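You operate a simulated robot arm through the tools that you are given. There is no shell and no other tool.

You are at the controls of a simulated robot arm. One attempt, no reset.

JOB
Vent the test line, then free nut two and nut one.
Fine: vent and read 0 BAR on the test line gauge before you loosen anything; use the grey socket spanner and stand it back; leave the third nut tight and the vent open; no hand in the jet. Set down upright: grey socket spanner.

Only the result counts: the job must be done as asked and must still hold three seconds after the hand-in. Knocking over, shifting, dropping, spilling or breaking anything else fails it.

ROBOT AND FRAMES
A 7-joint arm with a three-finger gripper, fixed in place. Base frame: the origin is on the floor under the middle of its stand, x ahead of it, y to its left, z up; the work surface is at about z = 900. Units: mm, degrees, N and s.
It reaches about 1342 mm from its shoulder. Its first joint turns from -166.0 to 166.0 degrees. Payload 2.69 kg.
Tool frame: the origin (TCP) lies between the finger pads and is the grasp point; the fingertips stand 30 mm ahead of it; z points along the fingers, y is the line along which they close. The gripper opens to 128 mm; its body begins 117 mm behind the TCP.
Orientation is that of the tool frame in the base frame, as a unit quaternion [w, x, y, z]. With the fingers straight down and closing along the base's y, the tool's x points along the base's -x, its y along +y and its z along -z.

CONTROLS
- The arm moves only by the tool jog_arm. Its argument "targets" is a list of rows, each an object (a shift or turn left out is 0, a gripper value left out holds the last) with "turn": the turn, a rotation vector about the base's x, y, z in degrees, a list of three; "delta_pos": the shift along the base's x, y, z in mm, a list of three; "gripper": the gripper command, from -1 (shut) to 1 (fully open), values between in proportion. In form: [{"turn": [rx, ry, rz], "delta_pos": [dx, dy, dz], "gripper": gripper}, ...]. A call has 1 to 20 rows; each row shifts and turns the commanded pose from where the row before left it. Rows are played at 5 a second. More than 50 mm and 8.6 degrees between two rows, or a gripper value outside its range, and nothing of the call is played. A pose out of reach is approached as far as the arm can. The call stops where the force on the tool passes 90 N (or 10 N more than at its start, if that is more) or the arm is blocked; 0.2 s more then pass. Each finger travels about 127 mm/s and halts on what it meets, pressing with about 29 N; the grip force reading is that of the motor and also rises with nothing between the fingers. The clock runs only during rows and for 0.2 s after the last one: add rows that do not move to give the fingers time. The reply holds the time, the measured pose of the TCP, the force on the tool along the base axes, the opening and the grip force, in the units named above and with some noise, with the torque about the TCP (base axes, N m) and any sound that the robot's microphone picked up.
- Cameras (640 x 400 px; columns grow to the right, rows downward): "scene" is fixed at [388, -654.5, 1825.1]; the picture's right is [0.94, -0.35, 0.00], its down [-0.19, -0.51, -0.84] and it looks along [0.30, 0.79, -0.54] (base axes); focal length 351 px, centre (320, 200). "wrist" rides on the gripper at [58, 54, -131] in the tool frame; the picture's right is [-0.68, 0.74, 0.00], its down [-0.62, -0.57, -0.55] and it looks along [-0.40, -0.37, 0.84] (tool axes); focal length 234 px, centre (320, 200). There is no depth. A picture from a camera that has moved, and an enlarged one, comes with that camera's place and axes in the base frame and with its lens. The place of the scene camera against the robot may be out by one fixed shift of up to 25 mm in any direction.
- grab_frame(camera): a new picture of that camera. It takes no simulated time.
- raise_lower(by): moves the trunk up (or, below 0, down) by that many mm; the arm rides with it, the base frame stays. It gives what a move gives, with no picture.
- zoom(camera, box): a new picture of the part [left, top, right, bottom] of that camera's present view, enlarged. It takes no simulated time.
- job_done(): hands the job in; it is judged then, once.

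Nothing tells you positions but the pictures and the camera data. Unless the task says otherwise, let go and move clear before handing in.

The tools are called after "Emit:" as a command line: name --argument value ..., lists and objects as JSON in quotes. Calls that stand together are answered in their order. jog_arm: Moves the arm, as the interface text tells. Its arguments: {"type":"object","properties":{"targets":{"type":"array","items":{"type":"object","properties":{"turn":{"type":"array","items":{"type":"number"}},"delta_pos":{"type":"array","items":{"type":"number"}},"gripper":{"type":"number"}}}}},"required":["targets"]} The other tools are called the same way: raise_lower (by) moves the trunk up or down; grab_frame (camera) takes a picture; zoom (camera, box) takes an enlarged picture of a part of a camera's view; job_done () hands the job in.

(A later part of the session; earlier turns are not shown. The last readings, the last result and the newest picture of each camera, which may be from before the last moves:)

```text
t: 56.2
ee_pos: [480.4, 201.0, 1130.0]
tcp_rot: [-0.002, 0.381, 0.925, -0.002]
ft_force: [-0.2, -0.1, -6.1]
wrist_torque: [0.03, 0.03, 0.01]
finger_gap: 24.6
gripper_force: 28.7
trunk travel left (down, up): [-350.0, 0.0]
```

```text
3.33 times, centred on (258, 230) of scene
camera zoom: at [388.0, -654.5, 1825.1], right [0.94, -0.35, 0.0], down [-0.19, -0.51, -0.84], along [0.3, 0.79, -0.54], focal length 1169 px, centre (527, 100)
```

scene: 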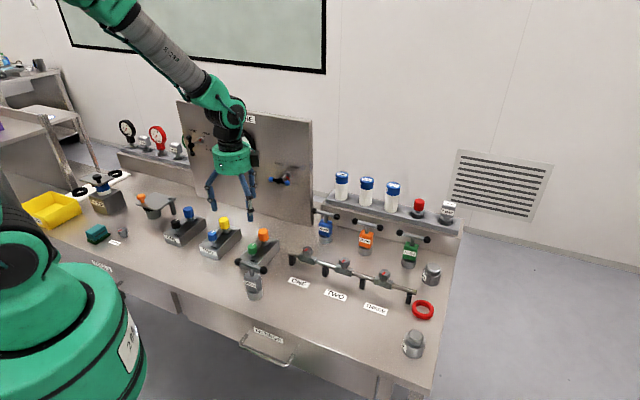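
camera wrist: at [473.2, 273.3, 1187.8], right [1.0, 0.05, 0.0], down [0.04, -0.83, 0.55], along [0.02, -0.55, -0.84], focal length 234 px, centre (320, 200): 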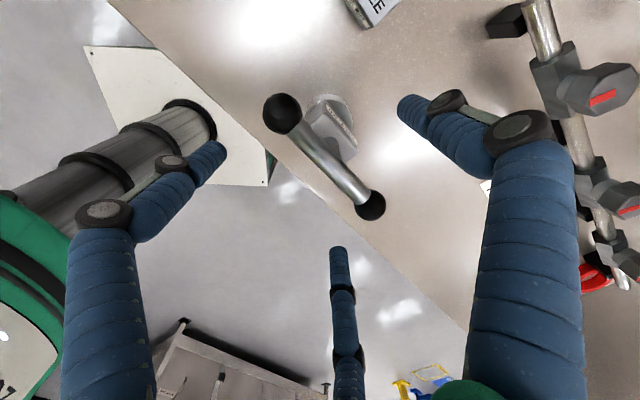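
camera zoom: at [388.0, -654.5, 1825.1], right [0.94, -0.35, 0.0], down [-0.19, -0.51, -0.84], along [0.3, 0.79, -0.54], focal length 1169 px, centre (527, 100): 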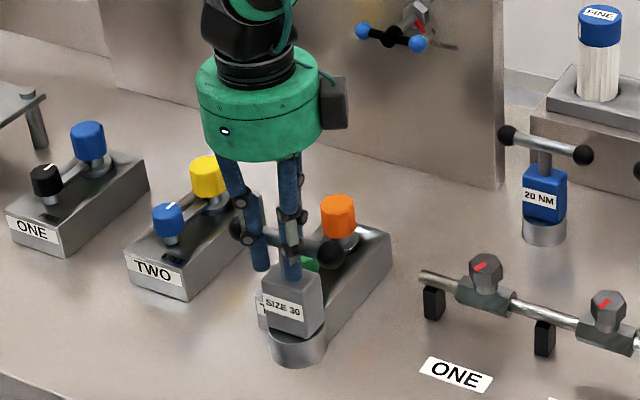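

Spanner is lifted cleanly, hanging upright at about 6 N. Now I'll look at the nuts to measure their positions and hex orientation.

Emit:
grab_frame --camera "wrist"

Emit:
zoom --camera "wrist" --box '[440, 20, 640, 145]'

Emit:
zoom --camera "scene" --box '[290, 235, 366, 282]'

```text
taken
camera wrist: at [477.1, 279.8, 1260.8], right [1.0, 0.05, -0.01], down [0.04, -0.83, 0.55], along [0.02, -0.55, -0.84], focal length 234 px, centre (320, 200)
```

wrist: 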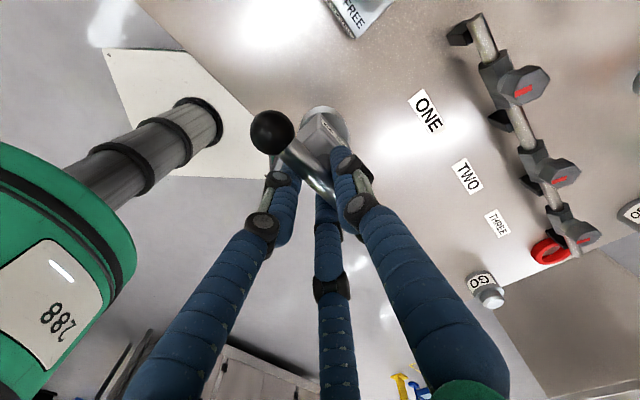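

```text
3.20 times, centred on (540, 82) of wrist
camera zoom: at [477.1, 279.8, 1260.8], right [1.0, 0.05, -0.01], down [0.04, -0.83, 0.55], along [0.02, -0.55, -0.84], focal length 749 px, centre (-384, 576)
```

zoom: 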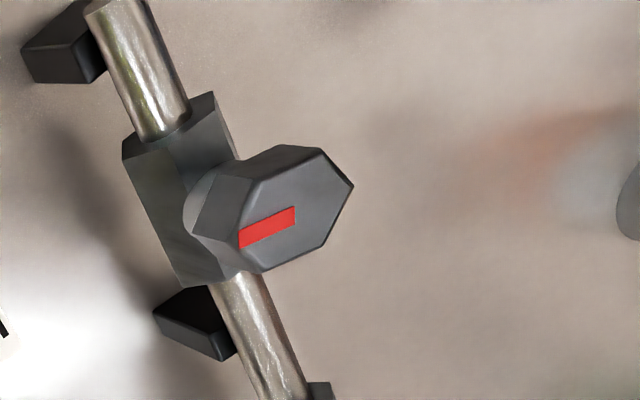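

```text
8.42 times, centred on (328, 258) of scene
camera zoom: at [388.0, -654.5, 1825.1], right [0.94, -0.35, 0.0], down [-0.19, -0.51, -0.84], along [0.3, 0.79, -0.54], focal length 2954 px, centre (253, -293)
```

zoom: 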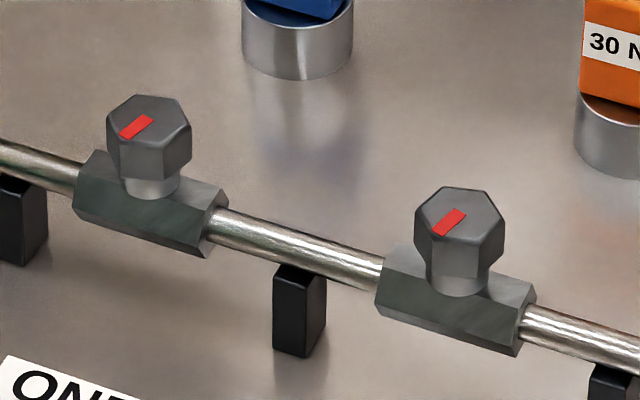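

I can see nut one's hex top and red mark. I'll raise a little and carry the spanner to a spot beside nuts one and two for measuring, keeping the socket well above everything.

Emit:
jog_arm --targets '[{"delta_pos": [0, 0, 30]}, {"delta_pos": [0, 0, 30]}, {"delta_pos": [35, 3, 0]}, {"delta_pos": [35, 3, 0]}, {"delta_pos": [35, 3, 0]}, {"delta_pos": [35, 3, 0]}, {"delta_pos": [35, 3, 0]}, {"delta_pos": [35, 3, 0]}, {"delta_pos": [0, 0, 0]}]'

Emit:
grab_frame --camera "wrist"

Emit:
grab_frame --camera "scene"

```text
t: 58.2
ee_pos: [689.7, 220.3, 1190.8]
tcp_rot: [-0.002, 0.381, 0.925, -0.002]
ft_force: [0.0, -0.3, -6.2]
wrist_torque: [0.02, 0.04, -0.02]
finger_gap: 24.1
gripper_force: 29.4
trunk travel left (down, up): [-350.0, 0.0]
```

```text
taken
camera wrist: at [686.3, 299.0, 1320.9], right [1.0, 0.05, -0.01], down [0.04, -0.83, 0.55], along [0.02, -0.55, -0.84], focal length 234 px, centre (320, 200)
```

wrist: 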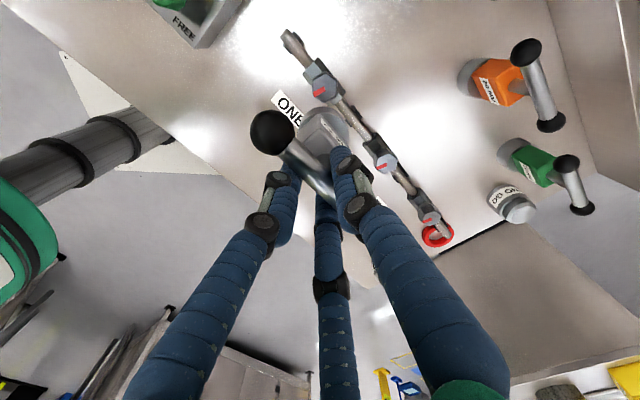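

```text
taken
```

scene: 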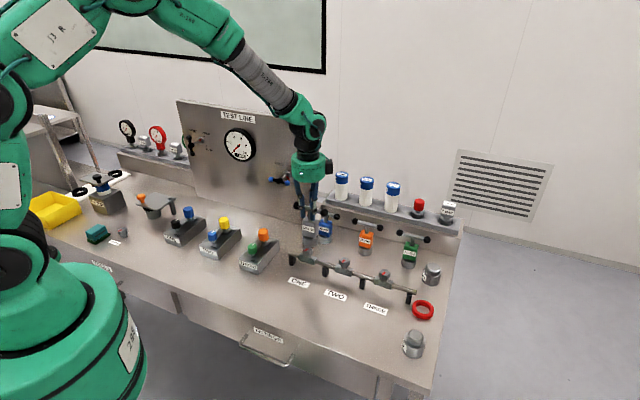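

Emit:
zoom --camera "wrist" --box '[290, 50, 370, 110]'

Emit:
zoom --camera "wrist" --box '[350, 130, 430, 190]'

Emit:
zoom --camera "wrist" --box '[390, 185, 470, 245]'

```text
6.67 times, centred on (330, 80) of wrist
camera zoom: at [686.3, 299.0, 1320.9], right [1.0, 0.05, -0.01], down [0.04, -0.83, 0.55], along [0.02, -0.55, -0.84], focal length 1561 px, centre (253, 1000)
```

zoom: 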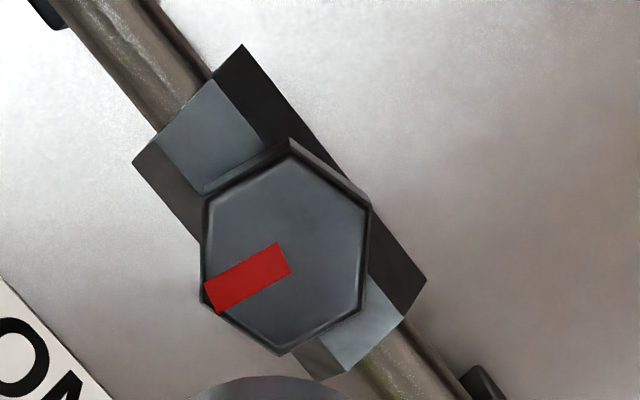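

```text
6.67 times, centred on (390, 160) of wrist
camera zoom: at [686.3, 299.0, 1320.9], right [1.0, 0.05, -0.01], down [0.04, -0.83, 0.55], along [0.02, -0.55, -0.84], focal length 1561 px, centre (-147, 467)
```

zoom: 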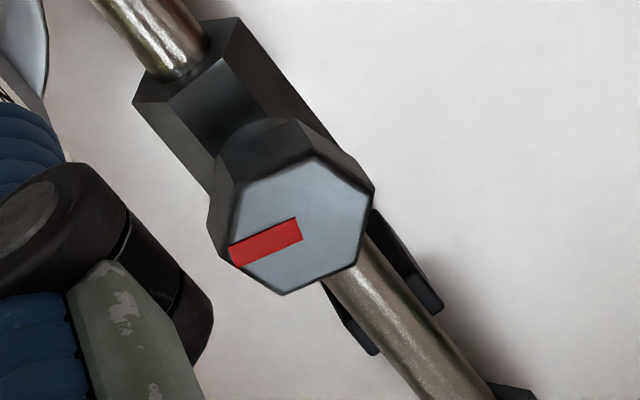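

```text
6.67 times, centred on (430, 215) of wrist
camera zoom: at [686.3, 299.0, 1320.9], right [1.0, 0.05, -0.01], down [0.04, -0.83, 0.55], along [0.02, -0.55, -0.84], focal length 1561 px, centre (-413, 100)
```

zoom: 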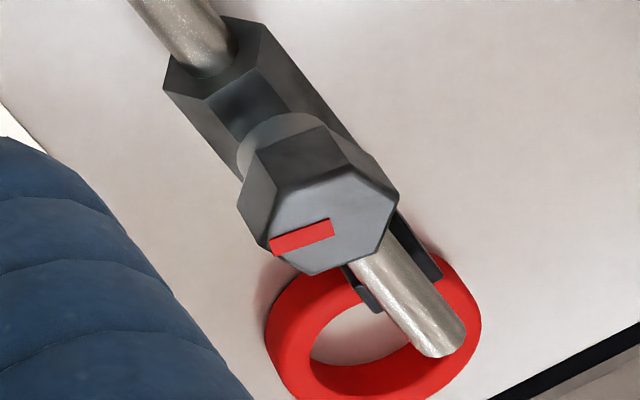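

Both nuts show a hex with one corner along the red mark (corners at 30°, 90°, 150°… in base angles), centred near (692.6, 255) and (793, 154), tops near z = 990. I'll turn the spanner 15° toward a plausible hex alignment and move nearer for a sharper fix on nut two.

Emit:
jog_arm --targets '[{"turn": [0, 0, 5], "delta_pos": [17, -9, -13]}, {"turn": [0, 0, 5], "delta_pos": [17, -9, -13]}, {"turn": [0, 0, 5], "delta_pos": [17, -9, -13]}, {"delta_pos": [0, 0, 0]}, {"delta_pos": [0, 0, 0]}]'

Emit:
grab_frame --camera "wrist"

Emit:
zoom --camera "wrist" --box '[340, 160, 420, 220]'

```text
t: 59.4
ee_pos: [740.8, 194.1, 1150.3]
tcp_rot: [-0.001, 0.257, 0.966, -0.002]
ft_force: [-0.1, -0.2, -5.7]
wrist_torque: [0.0, -0.04, 0.01]
finger_gap: 24.2
gripper_force: 29.3
trunk travel left (down, up): [-350.0, 0.0]
```

```text
taken
camera wrist: at [715.9, 269.8, 1280.0], right [0.95, 0.3, 0.0], down [0.26, -0.8, 0.55], along [0.16, -0.53, -0.84], focal length 234 px, centre (320, 200)
```

wrist: 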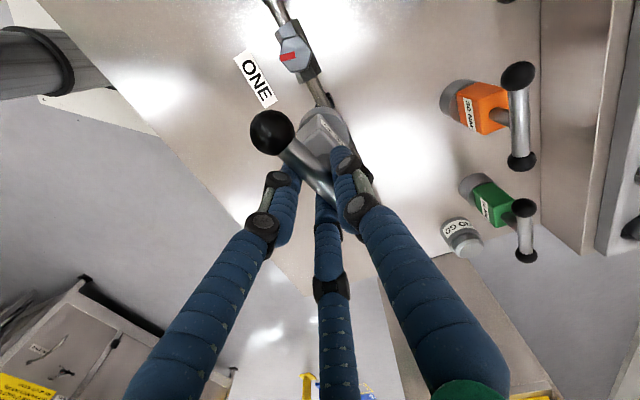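

```text
6.67 times, centred on (380, 190) of wrist
camera zoom: at [715.9, 269.8, 1280.0], right [0.95, 0.3, 0.0], down [0.26, -0.8, 0.55], along [0.16, -0.53, -0.84], focal length 1561 px, centre (-80, 267)
```

zoom: 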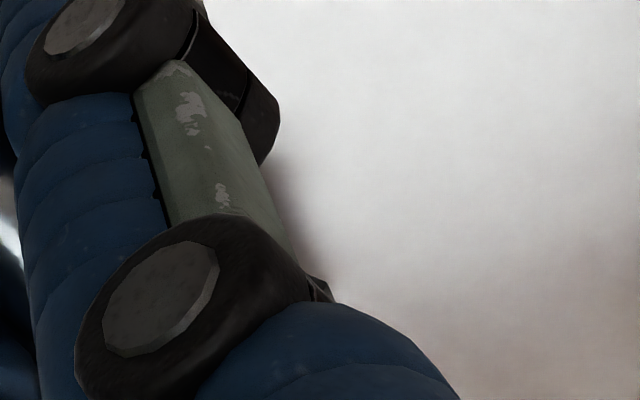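

Nut two is hidden behind the fingers from here, but nut one is in clear view. I'll measure nut one from this closer pose and also check nut two with the scene camera.

Emit:
zoom --camera "wrist" --box '[250, 20, 330, 80]'

Emit:
zoom --camera "scene" --box '[280, 210, 400, 300]'

```text
6.67 times, centred on (290, 50) of wrist
camera zoom: at [715.9, 269.8, 1280.0], right [0.95, 0.3, 0.0], down [0.26, -0.8, 0.55], along [0.16, -0.53, -0.84], focal length 1561 px, centre (520, 1200)
```

zoom: 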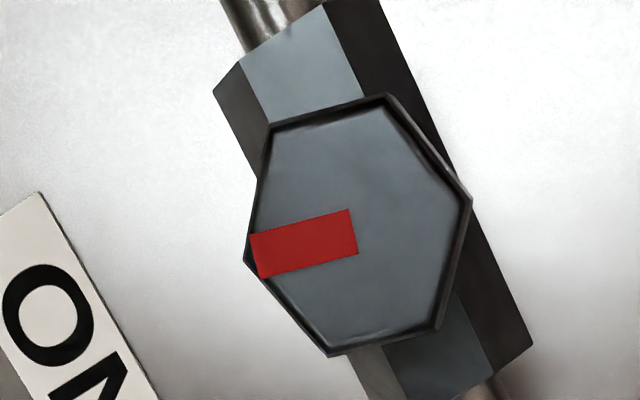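

```text
4.44 times, centred on (340, 255) of scene
camera zoom: at [388.0, -654.5, 1825.1], right [0.94, -0.35, 0.0], down [-0.19, -0.51, -0.84], along [0.3, 0.79, -0.54], focal length 1559 px, centre (231, -44)
```

zoom: 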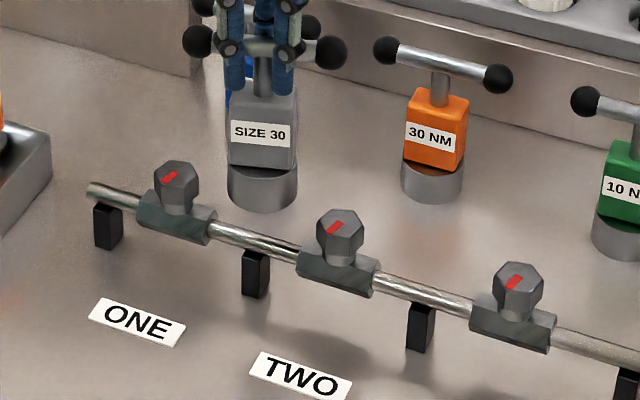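

Nut one is now fixed at (692.6, 256.0), top z about 994.5, corners at exactly ±90°. Nut two should be one pitch further, near (791.7, 156.5). I'll hop past it at a safe height to get the same clear view of it.

Emit:
jog_arm --targets '[{"delta_pos": [0, 0, 20]}, {"delta_pos": [25, -25, 0]}, {"delta_pos": [25, -25, 0]}, {"delta_pos": [25, -25, 0]}, {"delta_pos": [25, -25, 0]}, {"delta_pos": [0, 0, 0]}, {"delta_pos": [0, 0, 0]}]'

Emit:
grab_frame --camera "wrist"

Emit:
zoom --camera "wrist" --box '[250, 20, 330, 80]'

```text
t: 61.0
ee_pos: [843.4, 94.6, 1168.6]
tcp_rot: [-0.002, 0.257, 0.966, -0.002]
ft_force: [-0.5, 0.0, -6.4]
wrist_torque: [-0.03, -0.02, 0.02]
finger_gap: 24.5
gripper_force: 28.7
trunk travel left (down, up): [-350.0, 0.0]
```

```text
taken
camera wrist: at [818.3, 170.5, 1299.0], right [0.95, 0.3, -0.01], down [0.26, -0.8, 0.55], along [0.16, -0.53, -0.83], focal length 234 px, centre (320, 200)
```

wrist: 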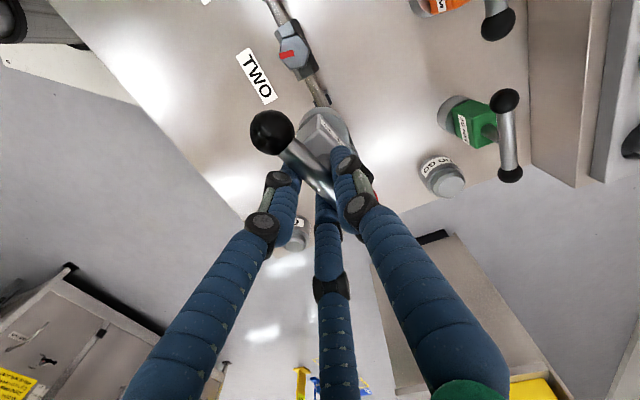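

```text
6.67 times, centred on (290, 50) of wrist
camera zoom: at [818.3, 170.5, 1299.0], right [0.95, 0.3, -0.01], down [0.26, -0.8, 0.55], along [0.16, -0.53, -0.83], focal length 1561 px, centre (520, 1200)
```

zoom: 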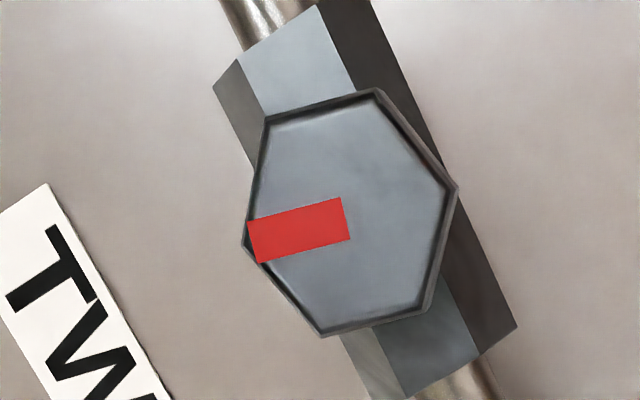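

Nut two measures at about (791.2, 157.2). I'll check how the socket hangs relative to the grasp point so I can line it up well.

Emit:
zoom --camera "wrist" --box '[240, 90, 380, 200]'

Emit:
zoom --camera "scene" --box '[340, 200, 420, 290]'

```text
3.64 times, centred on (310, 145) of wrist
camera zoom: at [818.3, 170.5, 1299.0], right [0.95, 0.3, -0.01], down [0.26, -0.8, 0.55], along [0.16, -0.53, -0.83], focal length 852 px, centre (356, 400)
```

zoom: 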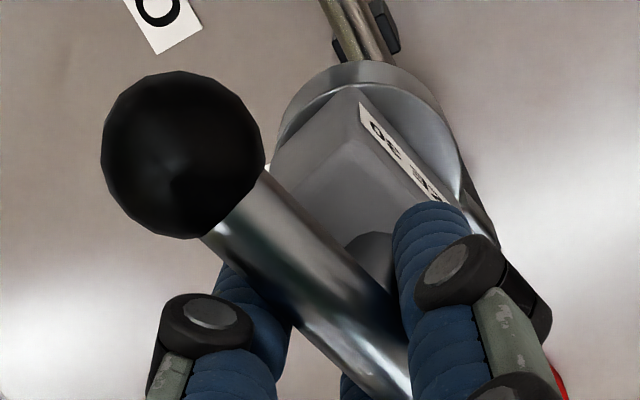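

```text
4.44 times, centred on (380, 245) of scene
camera zoom: at [388.0, -654.5, 1825.1], right [0.94, -0.35, 0.0], down [-0.19, -0.51, -0.84], along [0.3, 0.79, -0.54], focal length 1559 px, centre (53, 0)
```

zoom: 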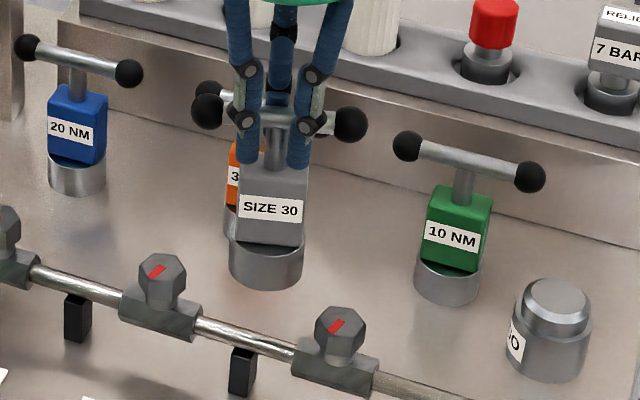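

The socket hangs straight below the bar. I'll move it over nut two and check the alignment from the scene camera before lowering.

Emit:
jog_arm --targets '[{"delta_pos": [-17.5, 19.4, 0]}, {"delta_pos": [-17.5, 19.4, 0]}, {"delta_pos": [-17.5, 19.3, 0]}, {"delta_pos": [0, 0, -12]}, {"delta_pos": [0, 0, -12]}, {"delta_pos": [0, 0, 0]}, {"delta_pos": [0, 0, 0]}]'

Emit:
zoom --camera "scene" --box '[300, 200, 390, 290]'

Emit:
grab_frame --camera "wrist"

```text
t: 62.6
ee_pos: [789.6, 153.3, 1145.2]
tcp_rot: [-0.001, 0.257, 0.966, -0.002]
ft_force: [-0.8, -0.1, -6.2]
wrist_torque: [-0.01, 0.02, -0.03]
finger_gap: 24.5
gripper_force: 29.2
trunk travel left (down, up): [-350.0, 0.0]
```

```text
4.44 times, centred on (345, 245) of scene
camera zoom: at [388.0, -654.5, 1825.1], right [0.94, -0.35, 0.0], down [-0.19, -0.51, -0.84], along [0.3, 0.79, -0.54], focal length 1559 px, centre (209, 0)
```

zoom: 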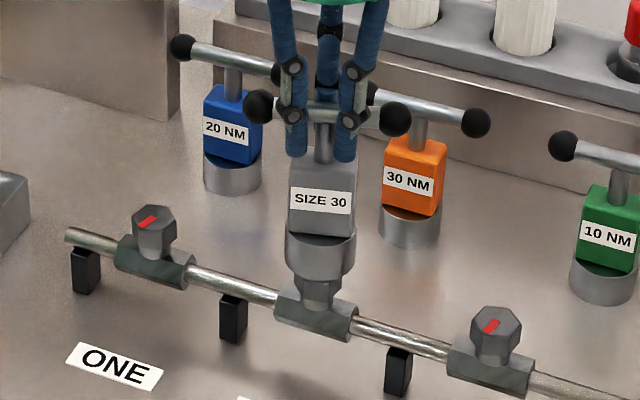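

```text
taken
camera wrist: at [764.8, 229.0, 1276.4], right [0.95, 0.3, -0.01], down [0.26, -0.8, 0.55], along [0.16, -0.53, -0.84], focal length 234 px, centre (320, 200)
```

wrist: 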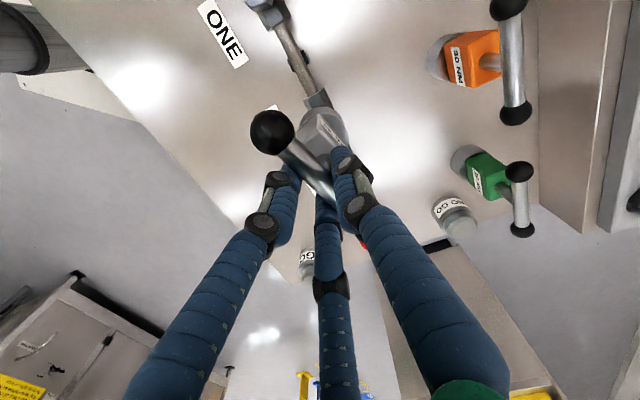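

The socket is over nut two and looks nearly aligned sideways. I'll zoom closely to check the fore-aft alignment.

Emit:
zoom --camera "scene" --box '[328, 235, 364, 280]'

Emit:
zoom --camera "wrist" --box '[270, 80, 370, 150]'

```text
8.89 times, centred on (346, 258) of scene
camera zoom: at [388.0, -654.5, 1825.1], right [0.94, -0.35, 0.0], down [-0.19, -0.51, -0.84], along [0.3, 0.79, -0.54], focal length 3118 px, centre (89, -311)
```

zoom: 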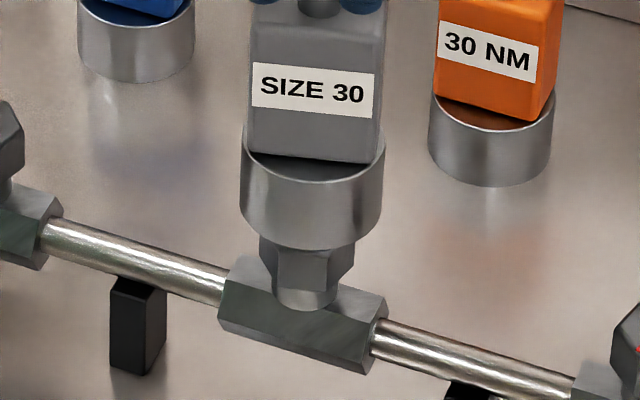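

```text
5.71 times, centred on (320, 115) of wrist
camera zoom: at [764.8, 229.0, 1276.4], right [0.95, 0.3, -0.01], down [0.26, -0.8, 0.55], along [0.16, -0.53, -0.84], focal length 1338 px, centre (320, 686)
```

zoom: 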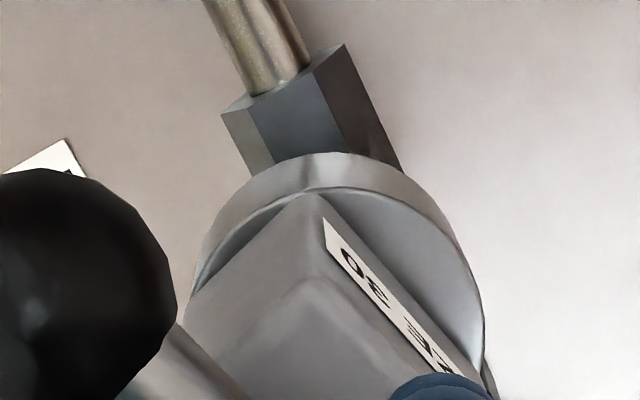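

I need a more exact read on the socket's rim. I'll zoom further from the wrist camera.

Emit:
zoom --camera "wrist" --box '[292, 98, 356, 138]'

Emit:
zoom --camera "scene" --box '[334, 246, 360, 270]'

```text
10.00 times, centred on (324, 118) of wrist
camera zoom: at [764.8, 229.0, 1276.4], right [0.95, 0.3, -0.01], down [0.26, -0.8, 0.55], along [0.16, -0.53, -0.84], focal length 2342 px, centre (280, 1020)
```

zoom: 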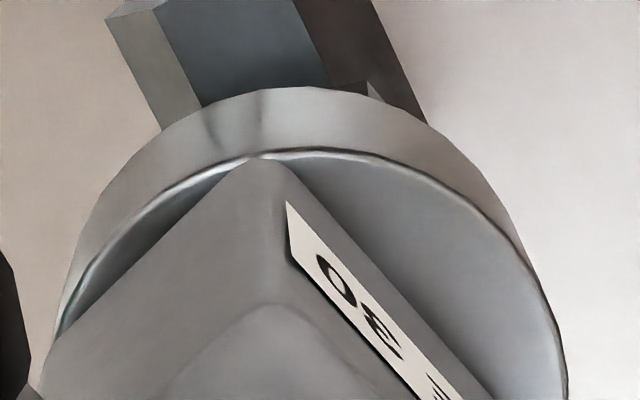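

```text
16.00 times, centred on (347, 258) of scene
camera zoom: at [388.0, -654.5, 1825.1], right [0.94, -0.35, 0.0], down [-0.19, -0.51, -0.84], along [0.3, 0.79, -0.54], focal length 5613 px, centre (-112, -728)
```

zoom: 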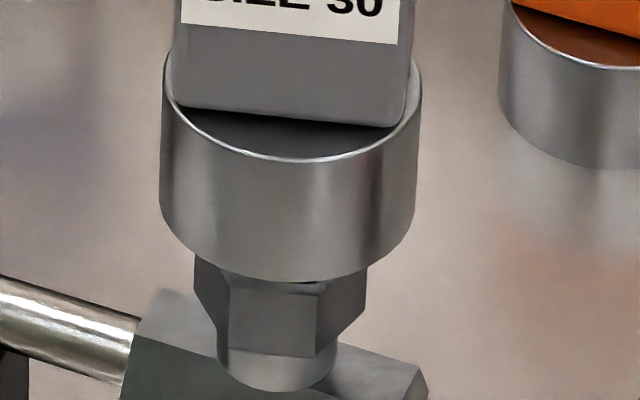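

The socket's lower rim sits about 4 mm short of the nut centre toward the room side: the spanner leans about 1.7° in the grip. I'll tilt the hand by that amount to bring the spanner upright over the nut, then recheck.

Emit:
jog_arm --targets '[{"turn": [1.47, -0.84, 0], "delta_pos": [0.9, -0.3, 0]}, {"delta_pos": [0, 0, 0]}, {"delta_pos": [0, 0, 0]}]'

Emit:
zoom --camera "scene" --box '[334, 246, 360, 270]'

Emit:
zoom --camera "wrist" --box '[292, 98, 356, 138]'

```text
t: 63.4
ee_pos: [789.8, 152.0, 1146.8]
tcp_rot: [0.002, 0.257, 0.966, 0.012]
ft_force: [-0.3, 0.9, -6.0]
wrist_torque: [-0.03, -0.01, 0.02]
finger_gap: 24.6
gripper_force: 29.1
trunk travel left (down, up): [-350.0, 0.0]
```

```text
16.00 times, centred on (347, 258) of scene
camera zoom: at [388.0, -654.5, 1825.1], right [0.94, -0.35, 0.0], down [-0.19, -0.51, -0.84], along [0.3, 0.79, -0.54], focal length 5613 px, centre (-112, -728)
```

zoom: 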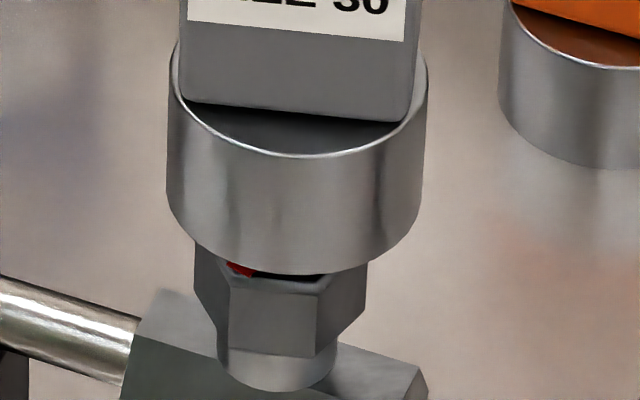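

```text
10.00 times, centred on (324, 118) of wrist
camera zoom: at [763.6, 224.6, 1277.8], right [0.95, 0.3, 0.02], down [0.25, -0.81, 0.53], along [0.17, -0.5, -0.85], focal length 2342 px, centre (280, 1020)
```

zoom: 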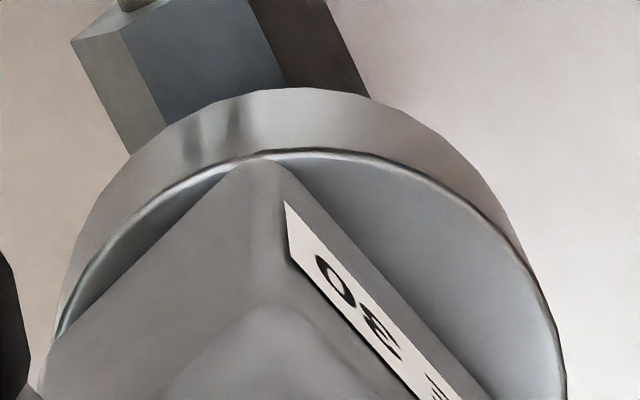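

Now the spanner is upright. Both cameras put the socket about 1.5 mm too far in +x and 1.9 mm short in y, so I'll shift by that and lower to just above the nut.

Emit:
jog_arm --targets '[{"delta_pos": [-1.5, 1.9, 0]}, {"delta_pos": [0, 0, -6]}, {"delta_pos": [0, 0, -5]}, {"delta_pos": [0, 0, 0]}]'

Emit:
zoom --camera "scene" --box '[334, 246, 360, 270]'

```text
t: 64.4
ee_pos: [787.7, 152.3, 1134.9]
tcp_rot: [0.002, 0.257, 0.966, 0.012]
ft_force: [0.4, 0.0, -6.9]
wrist_torque: [-0.03, -0.01, 0.0]
finger_gap: 24.6
gripper_force: 29.1
trunk travel left (down, up): [-350.0, 0.0]
```

```text
16.00 times, centred on (347, 258) of scene
camera zoom: at [388.0, -654.5, 1825.1], right [0.94, -0.35, 0.0], down [-0.19, -0.51, -0.84], along [0.3, 0.79, -0.54], focal length 5613 px, centre (-112, -728)
```

zoom: 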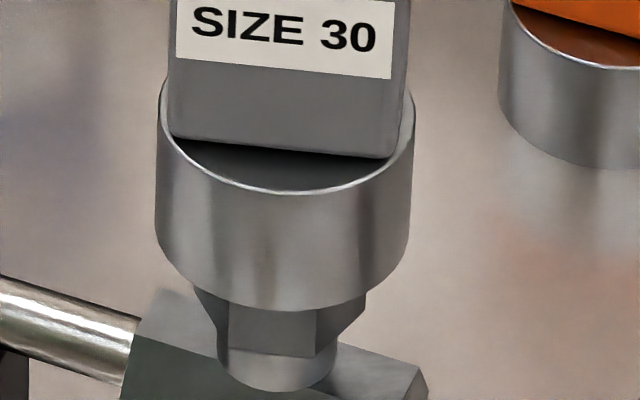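

The alignment looks right now, with about 5 mm to go. I'll lower in small steps and watch the force.

Emit:
jog_arm --targets '[{"delta_pos": [0, 0, -2]}, {"delta_pos": [0, 0, -2]}, {"delta_pos": [0, 0, -2]}, {"delta_pos": [0, 0, 0]}]'

```text
t: 65.4
ee_pos: [788.1, 152.5, 1129.8]
tcp_rot: [0.003, 0.256, 0.967, 0.013]
ft_force: [0.8, 0.4, -5.8]
wrist_torque: [0.0, 0.02, 0.01]
finger_gap: 24.6
gripper_force: 28.6
trunk travel left (down, up): [-350.0, 0.0]
```

Emit:
jog_arm --targets '[{"delta_pos": [0, 0, -2]}, {"delta_pos": [0, 0, -1.5]}, {"delta_pos": [0, 0, 0]}]'

Emit:
zoom --camera "scene" --box '[334, 246, 360, 270]'

```text
t: 66.2
ee_pos: [787.9, 152.7, 1126.0]
tcp_rot: [0.003, 0.258, 0.966, 0.012]
ft_force: [-1.1, -0.7, -6.7]
wrist_torque: [-0.05, 0.0, 0.02]
finger_gap: 24.5
gripper_force: 29.0
trunk travel left (down, up): [-350.0, 0.0]
```

```text
16.00 times, centred on (347, 258) of scene
camera zoom: at [388.0, -654.5, 1825.1], right [0.94, -0.35, 0.0], down [-0.19, -0.51, -0.84], along [0.3, 0.79, -0.54], focal length 5613 px, centre (-112, -728)
```

zoom: 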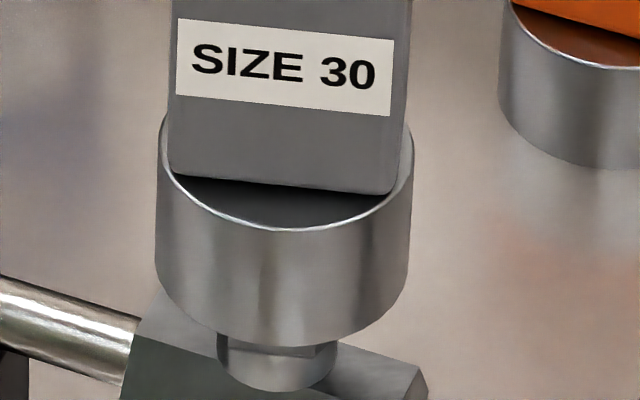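

The socket has passed below the nut's top with no contact force, so it's going on. I'll keep lowering gently.

Emit:
jog_arm --targets '[{"delta_pos": [0, 0, -2.5]}, {"delta_pos": [0, 0, -2.5]}, {"delta_pos": [0, 0, -2]}, {"delta_pos": [0, 0, 0]}]'

Emit:
zoom --camera "scene" --box '[334, 246, 360, 270]'

```text
t: 67.2
ee_pos: [787.0, 151.3, 1119.2]
tcp_rot: [0.002, 0.258, 0.966, 0.012]
ft_force: [2.2, 1.0, -5.2]
wrist_torque: [0.19, -0.14, -0.02]
finger_gap: 24.5
gripper_force: 29.2
trunk travel left (down, up): [-350.0, 0.0]
```

```text
16.00 times, centred on (347, 258) of scene
camera zoom: at [388.0, -654.5, 1825.1], right [0.94, -0.35, 0.0], down [-0.19, -0.51, -0.84], along [0.3, 0.79, -0.54], focal length 5613 px, centre (-112, -728)
```

zoom: 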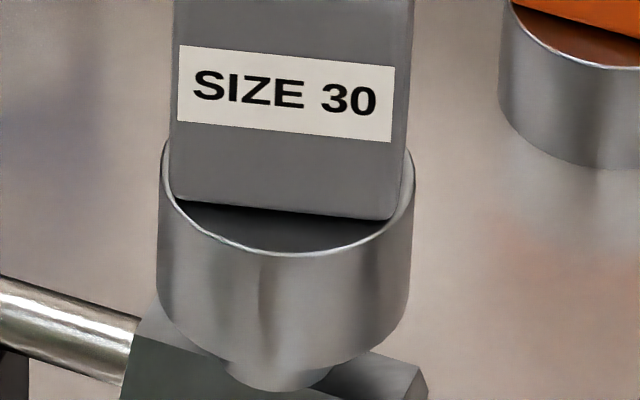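

About 10 mm of engagement, with only light side contact. I'll continue down until it seats.

Emit:
jog_arm --targets '[{"delta_pos": [0, 0, -2]}, {"delta_pos": [0, 0, -2]}, {"delta_pos": [0, 0, 0]}]'

Emit:
jog_arm --targets '[{"delta_pos": [0, 0, -2]}, {"delta_pos": [0, 0, 0]}]'

Emit:
zoom --camera "scene" --box '[328, 235, 364, 280]'

```text
t: 68.0
ee_pos: [787.0, 152.7, 1115.7]
tcp_rot: [0.003, 0.257, 0.966, 0.013]
ft_force: [-0.4, -0.4, -6.0]
wrist_torque: [-0.01, 0.04, -0.03]
finger_gap: 24.4
gripper_force: 29.3
trunk travel left (down, up): [-350.0, 0.0]
```

```text
t: 68.6
ee_pos: [787.1, 153.3, 1113.5]
tcp_rot: [0.002, 0.257, 0.966, 0.012]
ft_force: [0.5, 0.3, -6.0]
wrist_torque: [-0.03, 0.05, 0.01]
finger_gap: 24.4
gripper_force: 29.4
trunk travel left (down, up): [-350.0, 0.0]
```

```text
8.89 times, centred on (346, 258) of scene
camera zoom: at [388.0, -654.5, 1825.1], right [0.94, -0.35, 0.0], down [-0.19, -0.51, -0.84], along [0.3, 0.79, -0.54], focal length 3118 px, centre (89, -311)
```

zoom: 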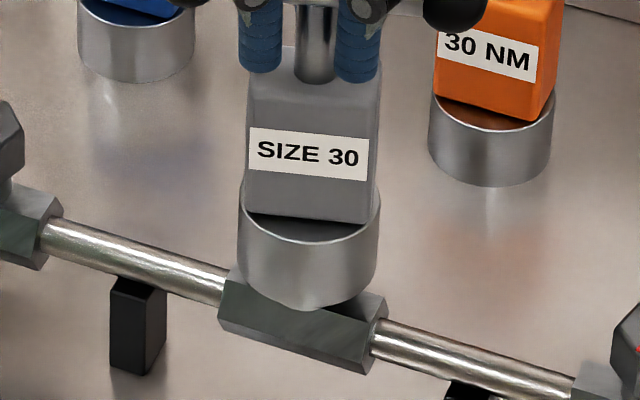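

Sixteen millimetres on, still free vertically. I'll go slightly deeper to find the seat.

Emit:
jog_arm --targets '[{"delta_pos": [0, 0, -2]}, {"delta_pos": [0, 0, -1]}, {"delta_pos": [0, 0, 0]}]'

Emit:
zoom --camera "scene" --box '[334, 246, 360, 270]'

```text
t: 69.4
ee_pos: [787.4, 152.5, 1111.4]
tcp_rot: [0.002, 0.257, 0.966, 0.012]
ft_force: [0.0, -0.2, -6.5]
wrist_torque: [-0.03, 0.03, -0.02]
finger_gap: 24.2
gripper_force: 28.7
trunk travel left (down, up): [-350.0, 0.0]
```

```text
16.00 times, centred on (347, 258) of scene
camera zoom: at [388.0, -654.5, 1825.1], right [0.94, -0.35, 0.0], down [-0.19, -0.51, -0.84], along [0.3, 0.79, -0.54], focal length 5613 px, centre (-112, -728)
```

zoom: 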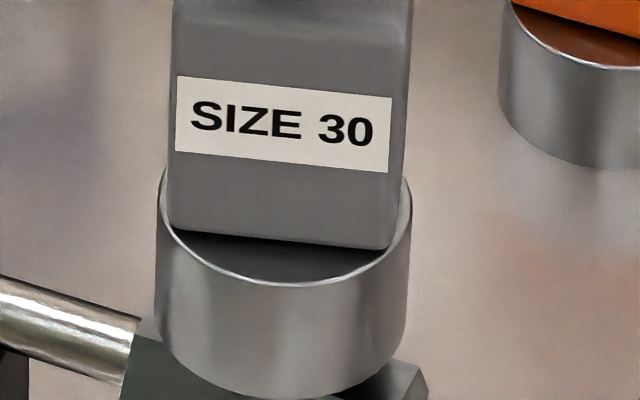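

The socket fully encloses the nut. Now I'll turn counter-clockwise a little about the nut's axis and watch the torque and the bar.

Emit:
jog_arm --targets '[{"turn": [0, 0, 4], "delta_pos": [0.32, -0.24, 0]}, {"turn": [0, 0, 4], "delta_pos": [0.34, -0.22, 0]}, {"delta_pos": [0, 0, 0]}]'

Emit:
zoom --camera "wrist" --box '[240, 90, 380, 200]'

Emit:
zoom --camera "scene" --box '[300, 200, 390, 290]'

```text
t: 70.2
ee_pos: [788.2, 151.5, 1111.0]
tcp_rot: [0.001, 0.188, 0.982, 0.012]
ft_force: [-1.1, 2.1, -5.9]
wrist_torque: [0.28, 0.14, 0.0]
finger_gap: 24.6
gripper_force: 28.7
trunk travel left (down, up): [-350.0, 0.0]
```

```text
3.64 times, centred on (310, 145) of wrist
camera zoom: at [752.7, 220.2, 1243.1], right [0.9, 0.43, 0.02], down [0.36, -0.77, 0.53], along [0.24, -0.47, -0.85], focal length 852 px, centre (356, 400)
```

zoom: 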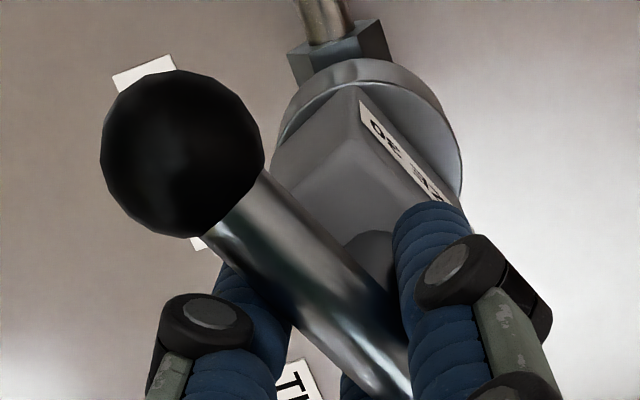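

```text
4.44 times, centred on (345, 245) of scene
camera zoom: at [388.0, -654.5, 1825.1], right [0.94, -0.35, 0.0], down [-0.19, -0.51, -0.84], along [0.3, 0.79, -0.54], focal length 1559 px, centre (209, 0)
```

zoom: 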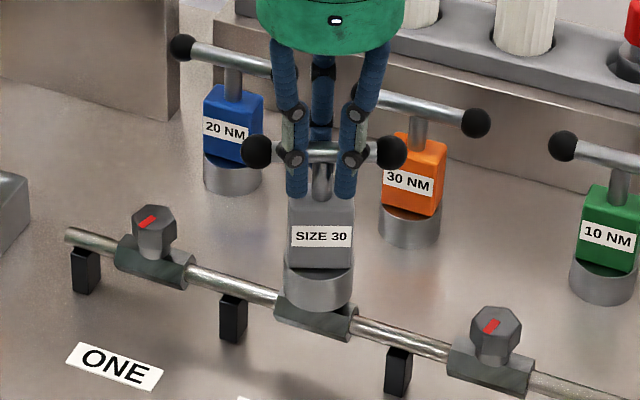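

Eight degrees with almost no torque yet — likely play in the socket. I'll continue in steps.

Emit:
jog_arm --targets '[{"turn": [0, 0, 4], "delta_pos": [0.35, -0.2, 0]}, {"turn": [0, 0, 4], "delta_pos": [0.36, -0.18, 0]}, {"turn": [0, 0, 4], "delta_pos": [0.37, -0.16, 0]}, {"delta_pos": [0, 0, 0]}]'

Emit:
zoom --camera "wrist" --box '[240, 90, 380, 200]'

```text
t: 71.2
ee_pos: [789.2, 150.5, 1110.8]
tcp_rot: [-0.001, 0.086, 0.996, 0.013]
ft_force: [-4.3, 2.5, -6.9]
wrist_torque: [0.28, 0.56, 0.04]
finger_gap: 24.6
gripper_force: 28.8
trunk travel left (down, up): [-350.0, 0.0]
```

```text
3.64 times, centred on (310, 145) of wrist
camera zoom: at [740.2, 210.5, 1243.0], right [0.79, 0.61, 0.02], down [0.51, -0.68, 0.53], along [0.34, -0.41, -0.85], focal length 852 px, centre (356, 400)
```

zoom: 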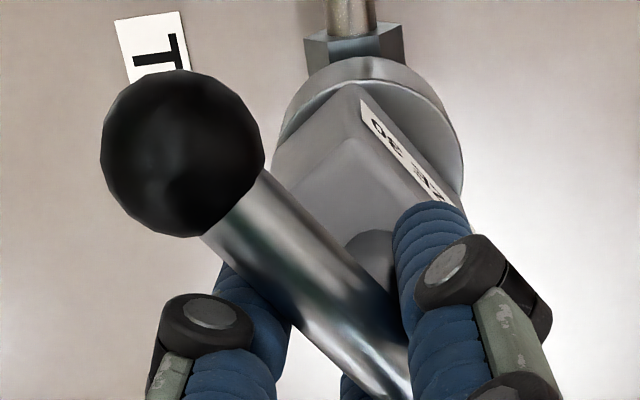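

Turned 20° so far, with a light side push of about 5 N from the nut. I'll recentre slightly and carry on turning.

Emit:
jog_arm --targets '[{"turn": [0, 0, 5], "delta_pos": [-0.1, 0.4, 0]}, {"turn": [0, 0, 5], "delta_pos": [0.0, 0.3, 0]}, {"turn": [0, 0, 5], "delta_pos": [0.47, -0.08, 0]}, {"turn": [0, 0, 5], "delta_pos": [0.48, -0.03, 0]}, {"delta_pos": [0, 0, 0]}]'

Emit:
zoom --camera "wrist" --box '[240, 90, 380, 200]'

Emit:
zoom --camera "scene" --box '[300, 200, 390, 290]'

```text
t: 72.4
ee_pos: [790.6, 151.4, 1111.5]
tcp_rot: [0.0, -0.089, 0.996, 0.012]
ft_force: [3.6, -5.1, 0.1]
wrist_torque: [-0.1, -0.12, -0.05]
finger_gap: 24.3
gripper_force: 29.3
trunk travel left (down, up): [-350.0, 0.0]
```

```text
3.64 times, centred on (310, 145) of wrist
camera zoom: at [723.8, 190.4, 1242.9], right [0.53, 0.84, 0.02], down [0.71, -0.46, 0.53], along [0.46, -0.27, -0.85], focal length 852 px, centre (356, 400)
```

zoom: 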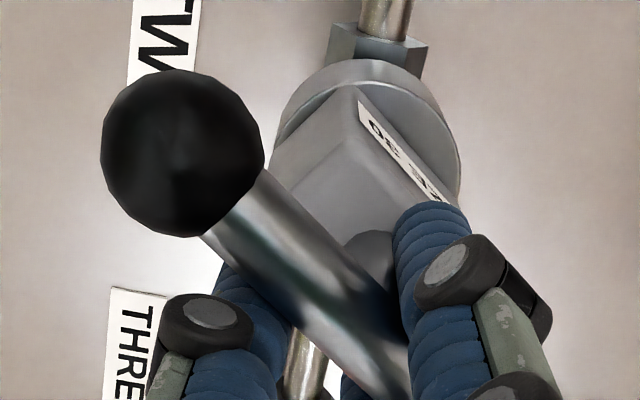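

```text
4.44 times, centred on (345, 245) of scene
camera zoom: at [388.0, -654.5, 1825.1], right [0.94, -0.35, 0.0], down [-0.19, -0.51, -0.84], along [0.3, 0.79, -0.54], focal length 1559 px, centre (209, 0)
```

zoom: 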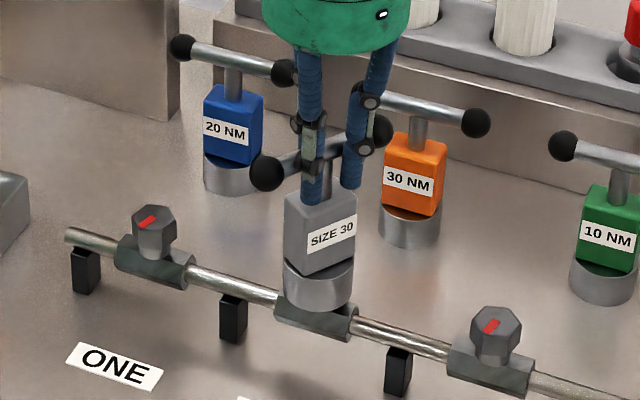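

Turned 40°, and the vertical load has shifted onto the nut. I'll lift off straight up to see whether the nut's red mark has moved.

Emit:
jog_arm --targets '[{"delta_pos": [0, 0, 5]}, {"delta_pos": [0, 0, 10]}, {"delta_pos": [0, 0, 10]}, {"delta_pos": [0, 0, 10]}, {"delta_pos": [0, 0, 10]}, {"delta_pos": [0, 0, 0]}]'

Emit:
zoom --camera "scene" --box '[300, 210, 390, 290]'

Emit:
zoom --camera "scene" --box '[328, 240, 364, 280]'

```text
t: 73.8
ee_pos: [791.4, 150.5, 1156.2]
tcp_rot: [-0.003, -0.088, 0.996, 0.012]
ft_force: [0.8, 0.0, -5.8]
wrist_torque: [-0.03, 0.0, -0.04]
finger_gap: 24.3
gripper_force: 28.6
trunk travel left (down, up): [-350.0, 0.0]
```

```text
5.00 times, centred on (345, 250) of scene
camera zoom: at [388.0, -654.5, 1825.1], right [0.94, -0.35, 0.0], down [-0.19, -0.51, -0.84], along [0.3, 0.79, -0.54], focal length 1754 px, centre (195, -50)
```

zoom: 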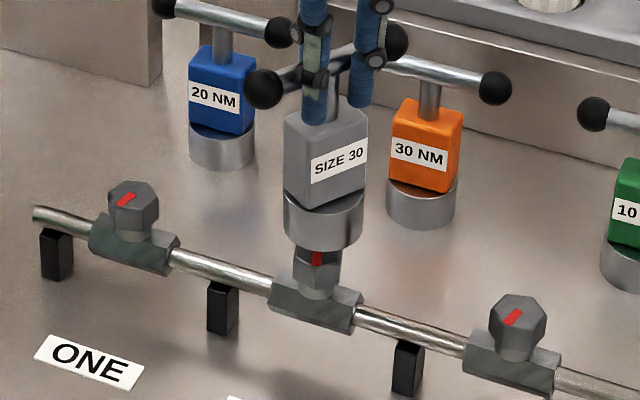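

```text
10.00 times, centred on (346, 260) of scene
camera zoom: at [388.0, -654.5, 1825.1], right [0.94, -0.35, 0.0], down [-0.19, -0.51, -0.84], along [0.3, 0.79, -0.54], focal length 3508 px, centre (60, -400)
```

zoom: 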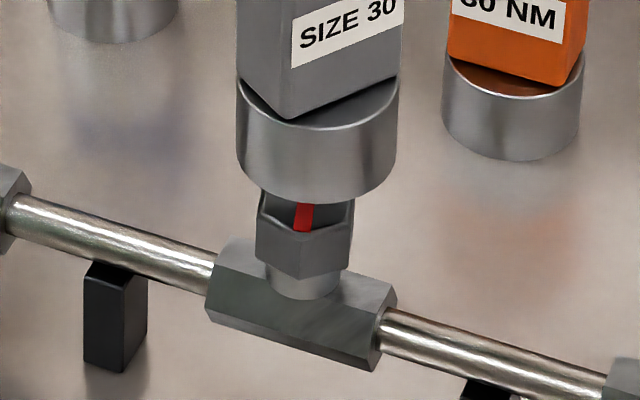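

Nut two has turned with the spanner by about 40° — its mark now points toward the camera, with barely any resistance left. To be sure it is properly free I'll put the socket back on and turn it well further, watching for a stop.

Emit:
jog_arm --targets '[{"delta_pos": [0.3, -0.3, -10]}, {"delta_pos": [0, 0, -8]}, {"delta_pos": [0, 0, -4]}, {"delta_pos": [0, 0, -4]}, {"delta_pos": [0, 0, -4]}, {"delta_pos": [0, 0, -4]}, {"delta_pos": [0, 0, -5]}, {"delta_pos": [0, 0, -5]}, {"delta_pos": [0, 0, 0]}]'

Emit:
zoom --camera "scene" --box '[328, 240, 364, 280]'

```text
t: 75.8
ee_pos: [790.7, 151.4, 1112.8]
tcp_rot: [-0.002, -0.09, 0.996, 0.012]
ft_force: [-2.9, -0.8, -6.0]
wrist_torque: [-0.05, 0.22, 0.02]
finger_gap: 24.7
gripper_force: 28.9
trunk travel left (down, up): [-350.0, 0.0]
```

```text
10.00 times, centred on (346, 260) of scene
camera zoom: at [388.0, -654.5, 1825.1], right [0.94, -0.35, 0.0], down [-0.19, -0.51, -0.84], along [0.3, 0.79, -0.54], focal length 3508 px, centre (60, -400)
```

zoom: 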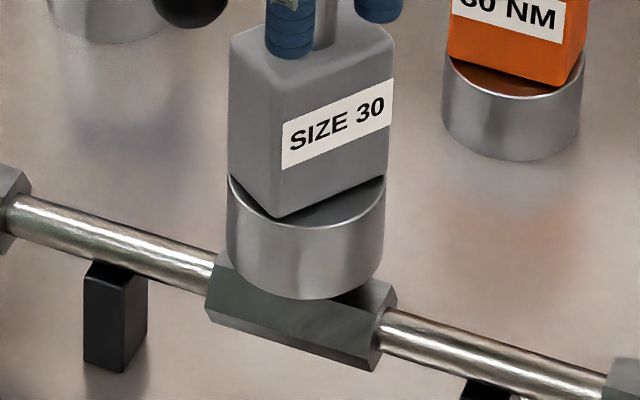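

The socket is fully back on. I'll turn further counter-clockwise in 8° steps about the nut's axis.

Emit:
jog_arm --targets '[{"turn": [0, 0, 8], "delta_pos": [0.74, 0.16, 0]}, {"turn": [0, 0, 8], "delta_pos": [0.68, 0.28, 0]}, {"turn": [0, 0, 8], "delta_pos": [0.64, 0.37, 0]}, {"turn": [0, 0, 8], "delta_pos": [0.59, 0.45, 0]}, {"delta_pos": [0, 0, 0]}]'

Emit:
zoom --camera "wrist" --box '[240, 90, 380, 200]'

```text
t: 77.0
ee_pos: [792.5, 152.3, 1111.1]
tcp_rot: [-0.008, -0.361, 0.933, 0.012]
ft_force: [-5.5, -3.4, -6.9]
wrist_torque: [-0.44, 0.69, 0.01]
finger_gap: 24.6
gripper_force: 29.4
trunk travel left (down, up): [-350.0, 0.0]
```

```text
3.64 times, centred on (310, 145) of wrist
camera zoom: at [715.8, 151.1, 1243.0], right [0.01, 1.0, 0.02], down [0.85, -0.01, 0.53], along [0.53, 0.01, -0.85], focal length 852 px, centre (356, 400)
```

zoom: 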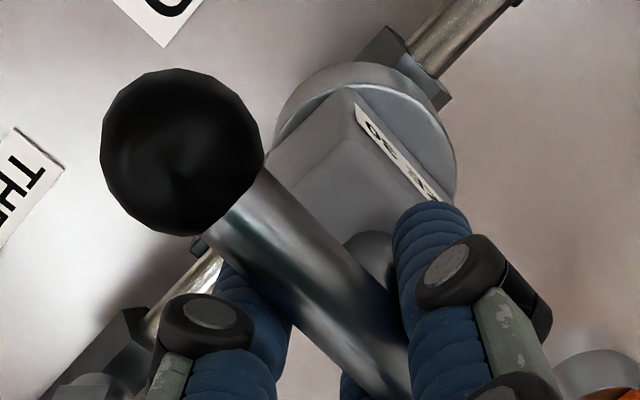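

Total turn is 72° with no stop and low torque. I'll recentre slightly and continue to about 110°.

Emit:
jog_arm --targets '[{"turn": [0, 0, 8], "delta_pos": [0.1, 0.2, 0]}, {"turn": [0, 0, 8], "delta_pos": [0.2, 0.5, 0]}, {"turn": [0, 0, 8], "delta_pos": [0.35, 0.65, 0]}, {"turn": [0, 0, 8], "delta_pos": [0.25, 0.7, 0]}, {"turn": [0, 0, 8], "delta_pos": [0.16, 0.72, 0]}, {"delta_pos": [0, 0, 0]}]'

Emit:
zoom --camera "scene" --box '[300, 200, 390, 290]'

```text
t: 78.4
ee_pos: [795.0, 156.0, 1112.7]
tcp_rot: [-0.009, -0.657, 0.753, 0.009]
ft_force: [-1.4, -7.4, -6.0]
wrist_torque: [-0.82, 0.24, -0.06]
finger_gap: 24.8
gripper_force: 28.8
trunk travel left (down, up): [-350.0, 0.0]
```

```text
4.44 times, centred on (345, 245) of scene
camera zoom: at [388.0, -654.5, 1825.1], right [0.94, -0.35, 0.0], down [-0.19, -0.51, -0.84], along [0.3, 0.79, -0.54], focal length 1559 px, centre (209, 0)
```

zoom: 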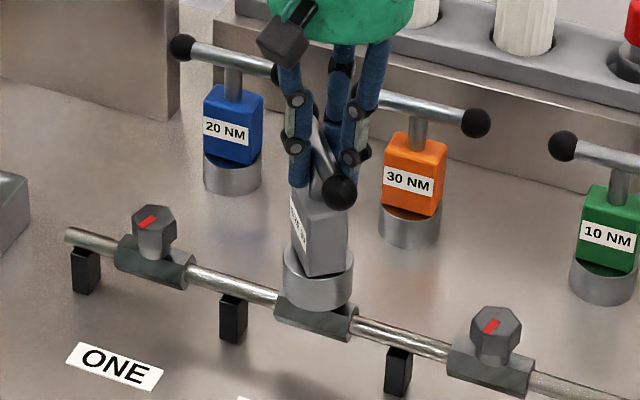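

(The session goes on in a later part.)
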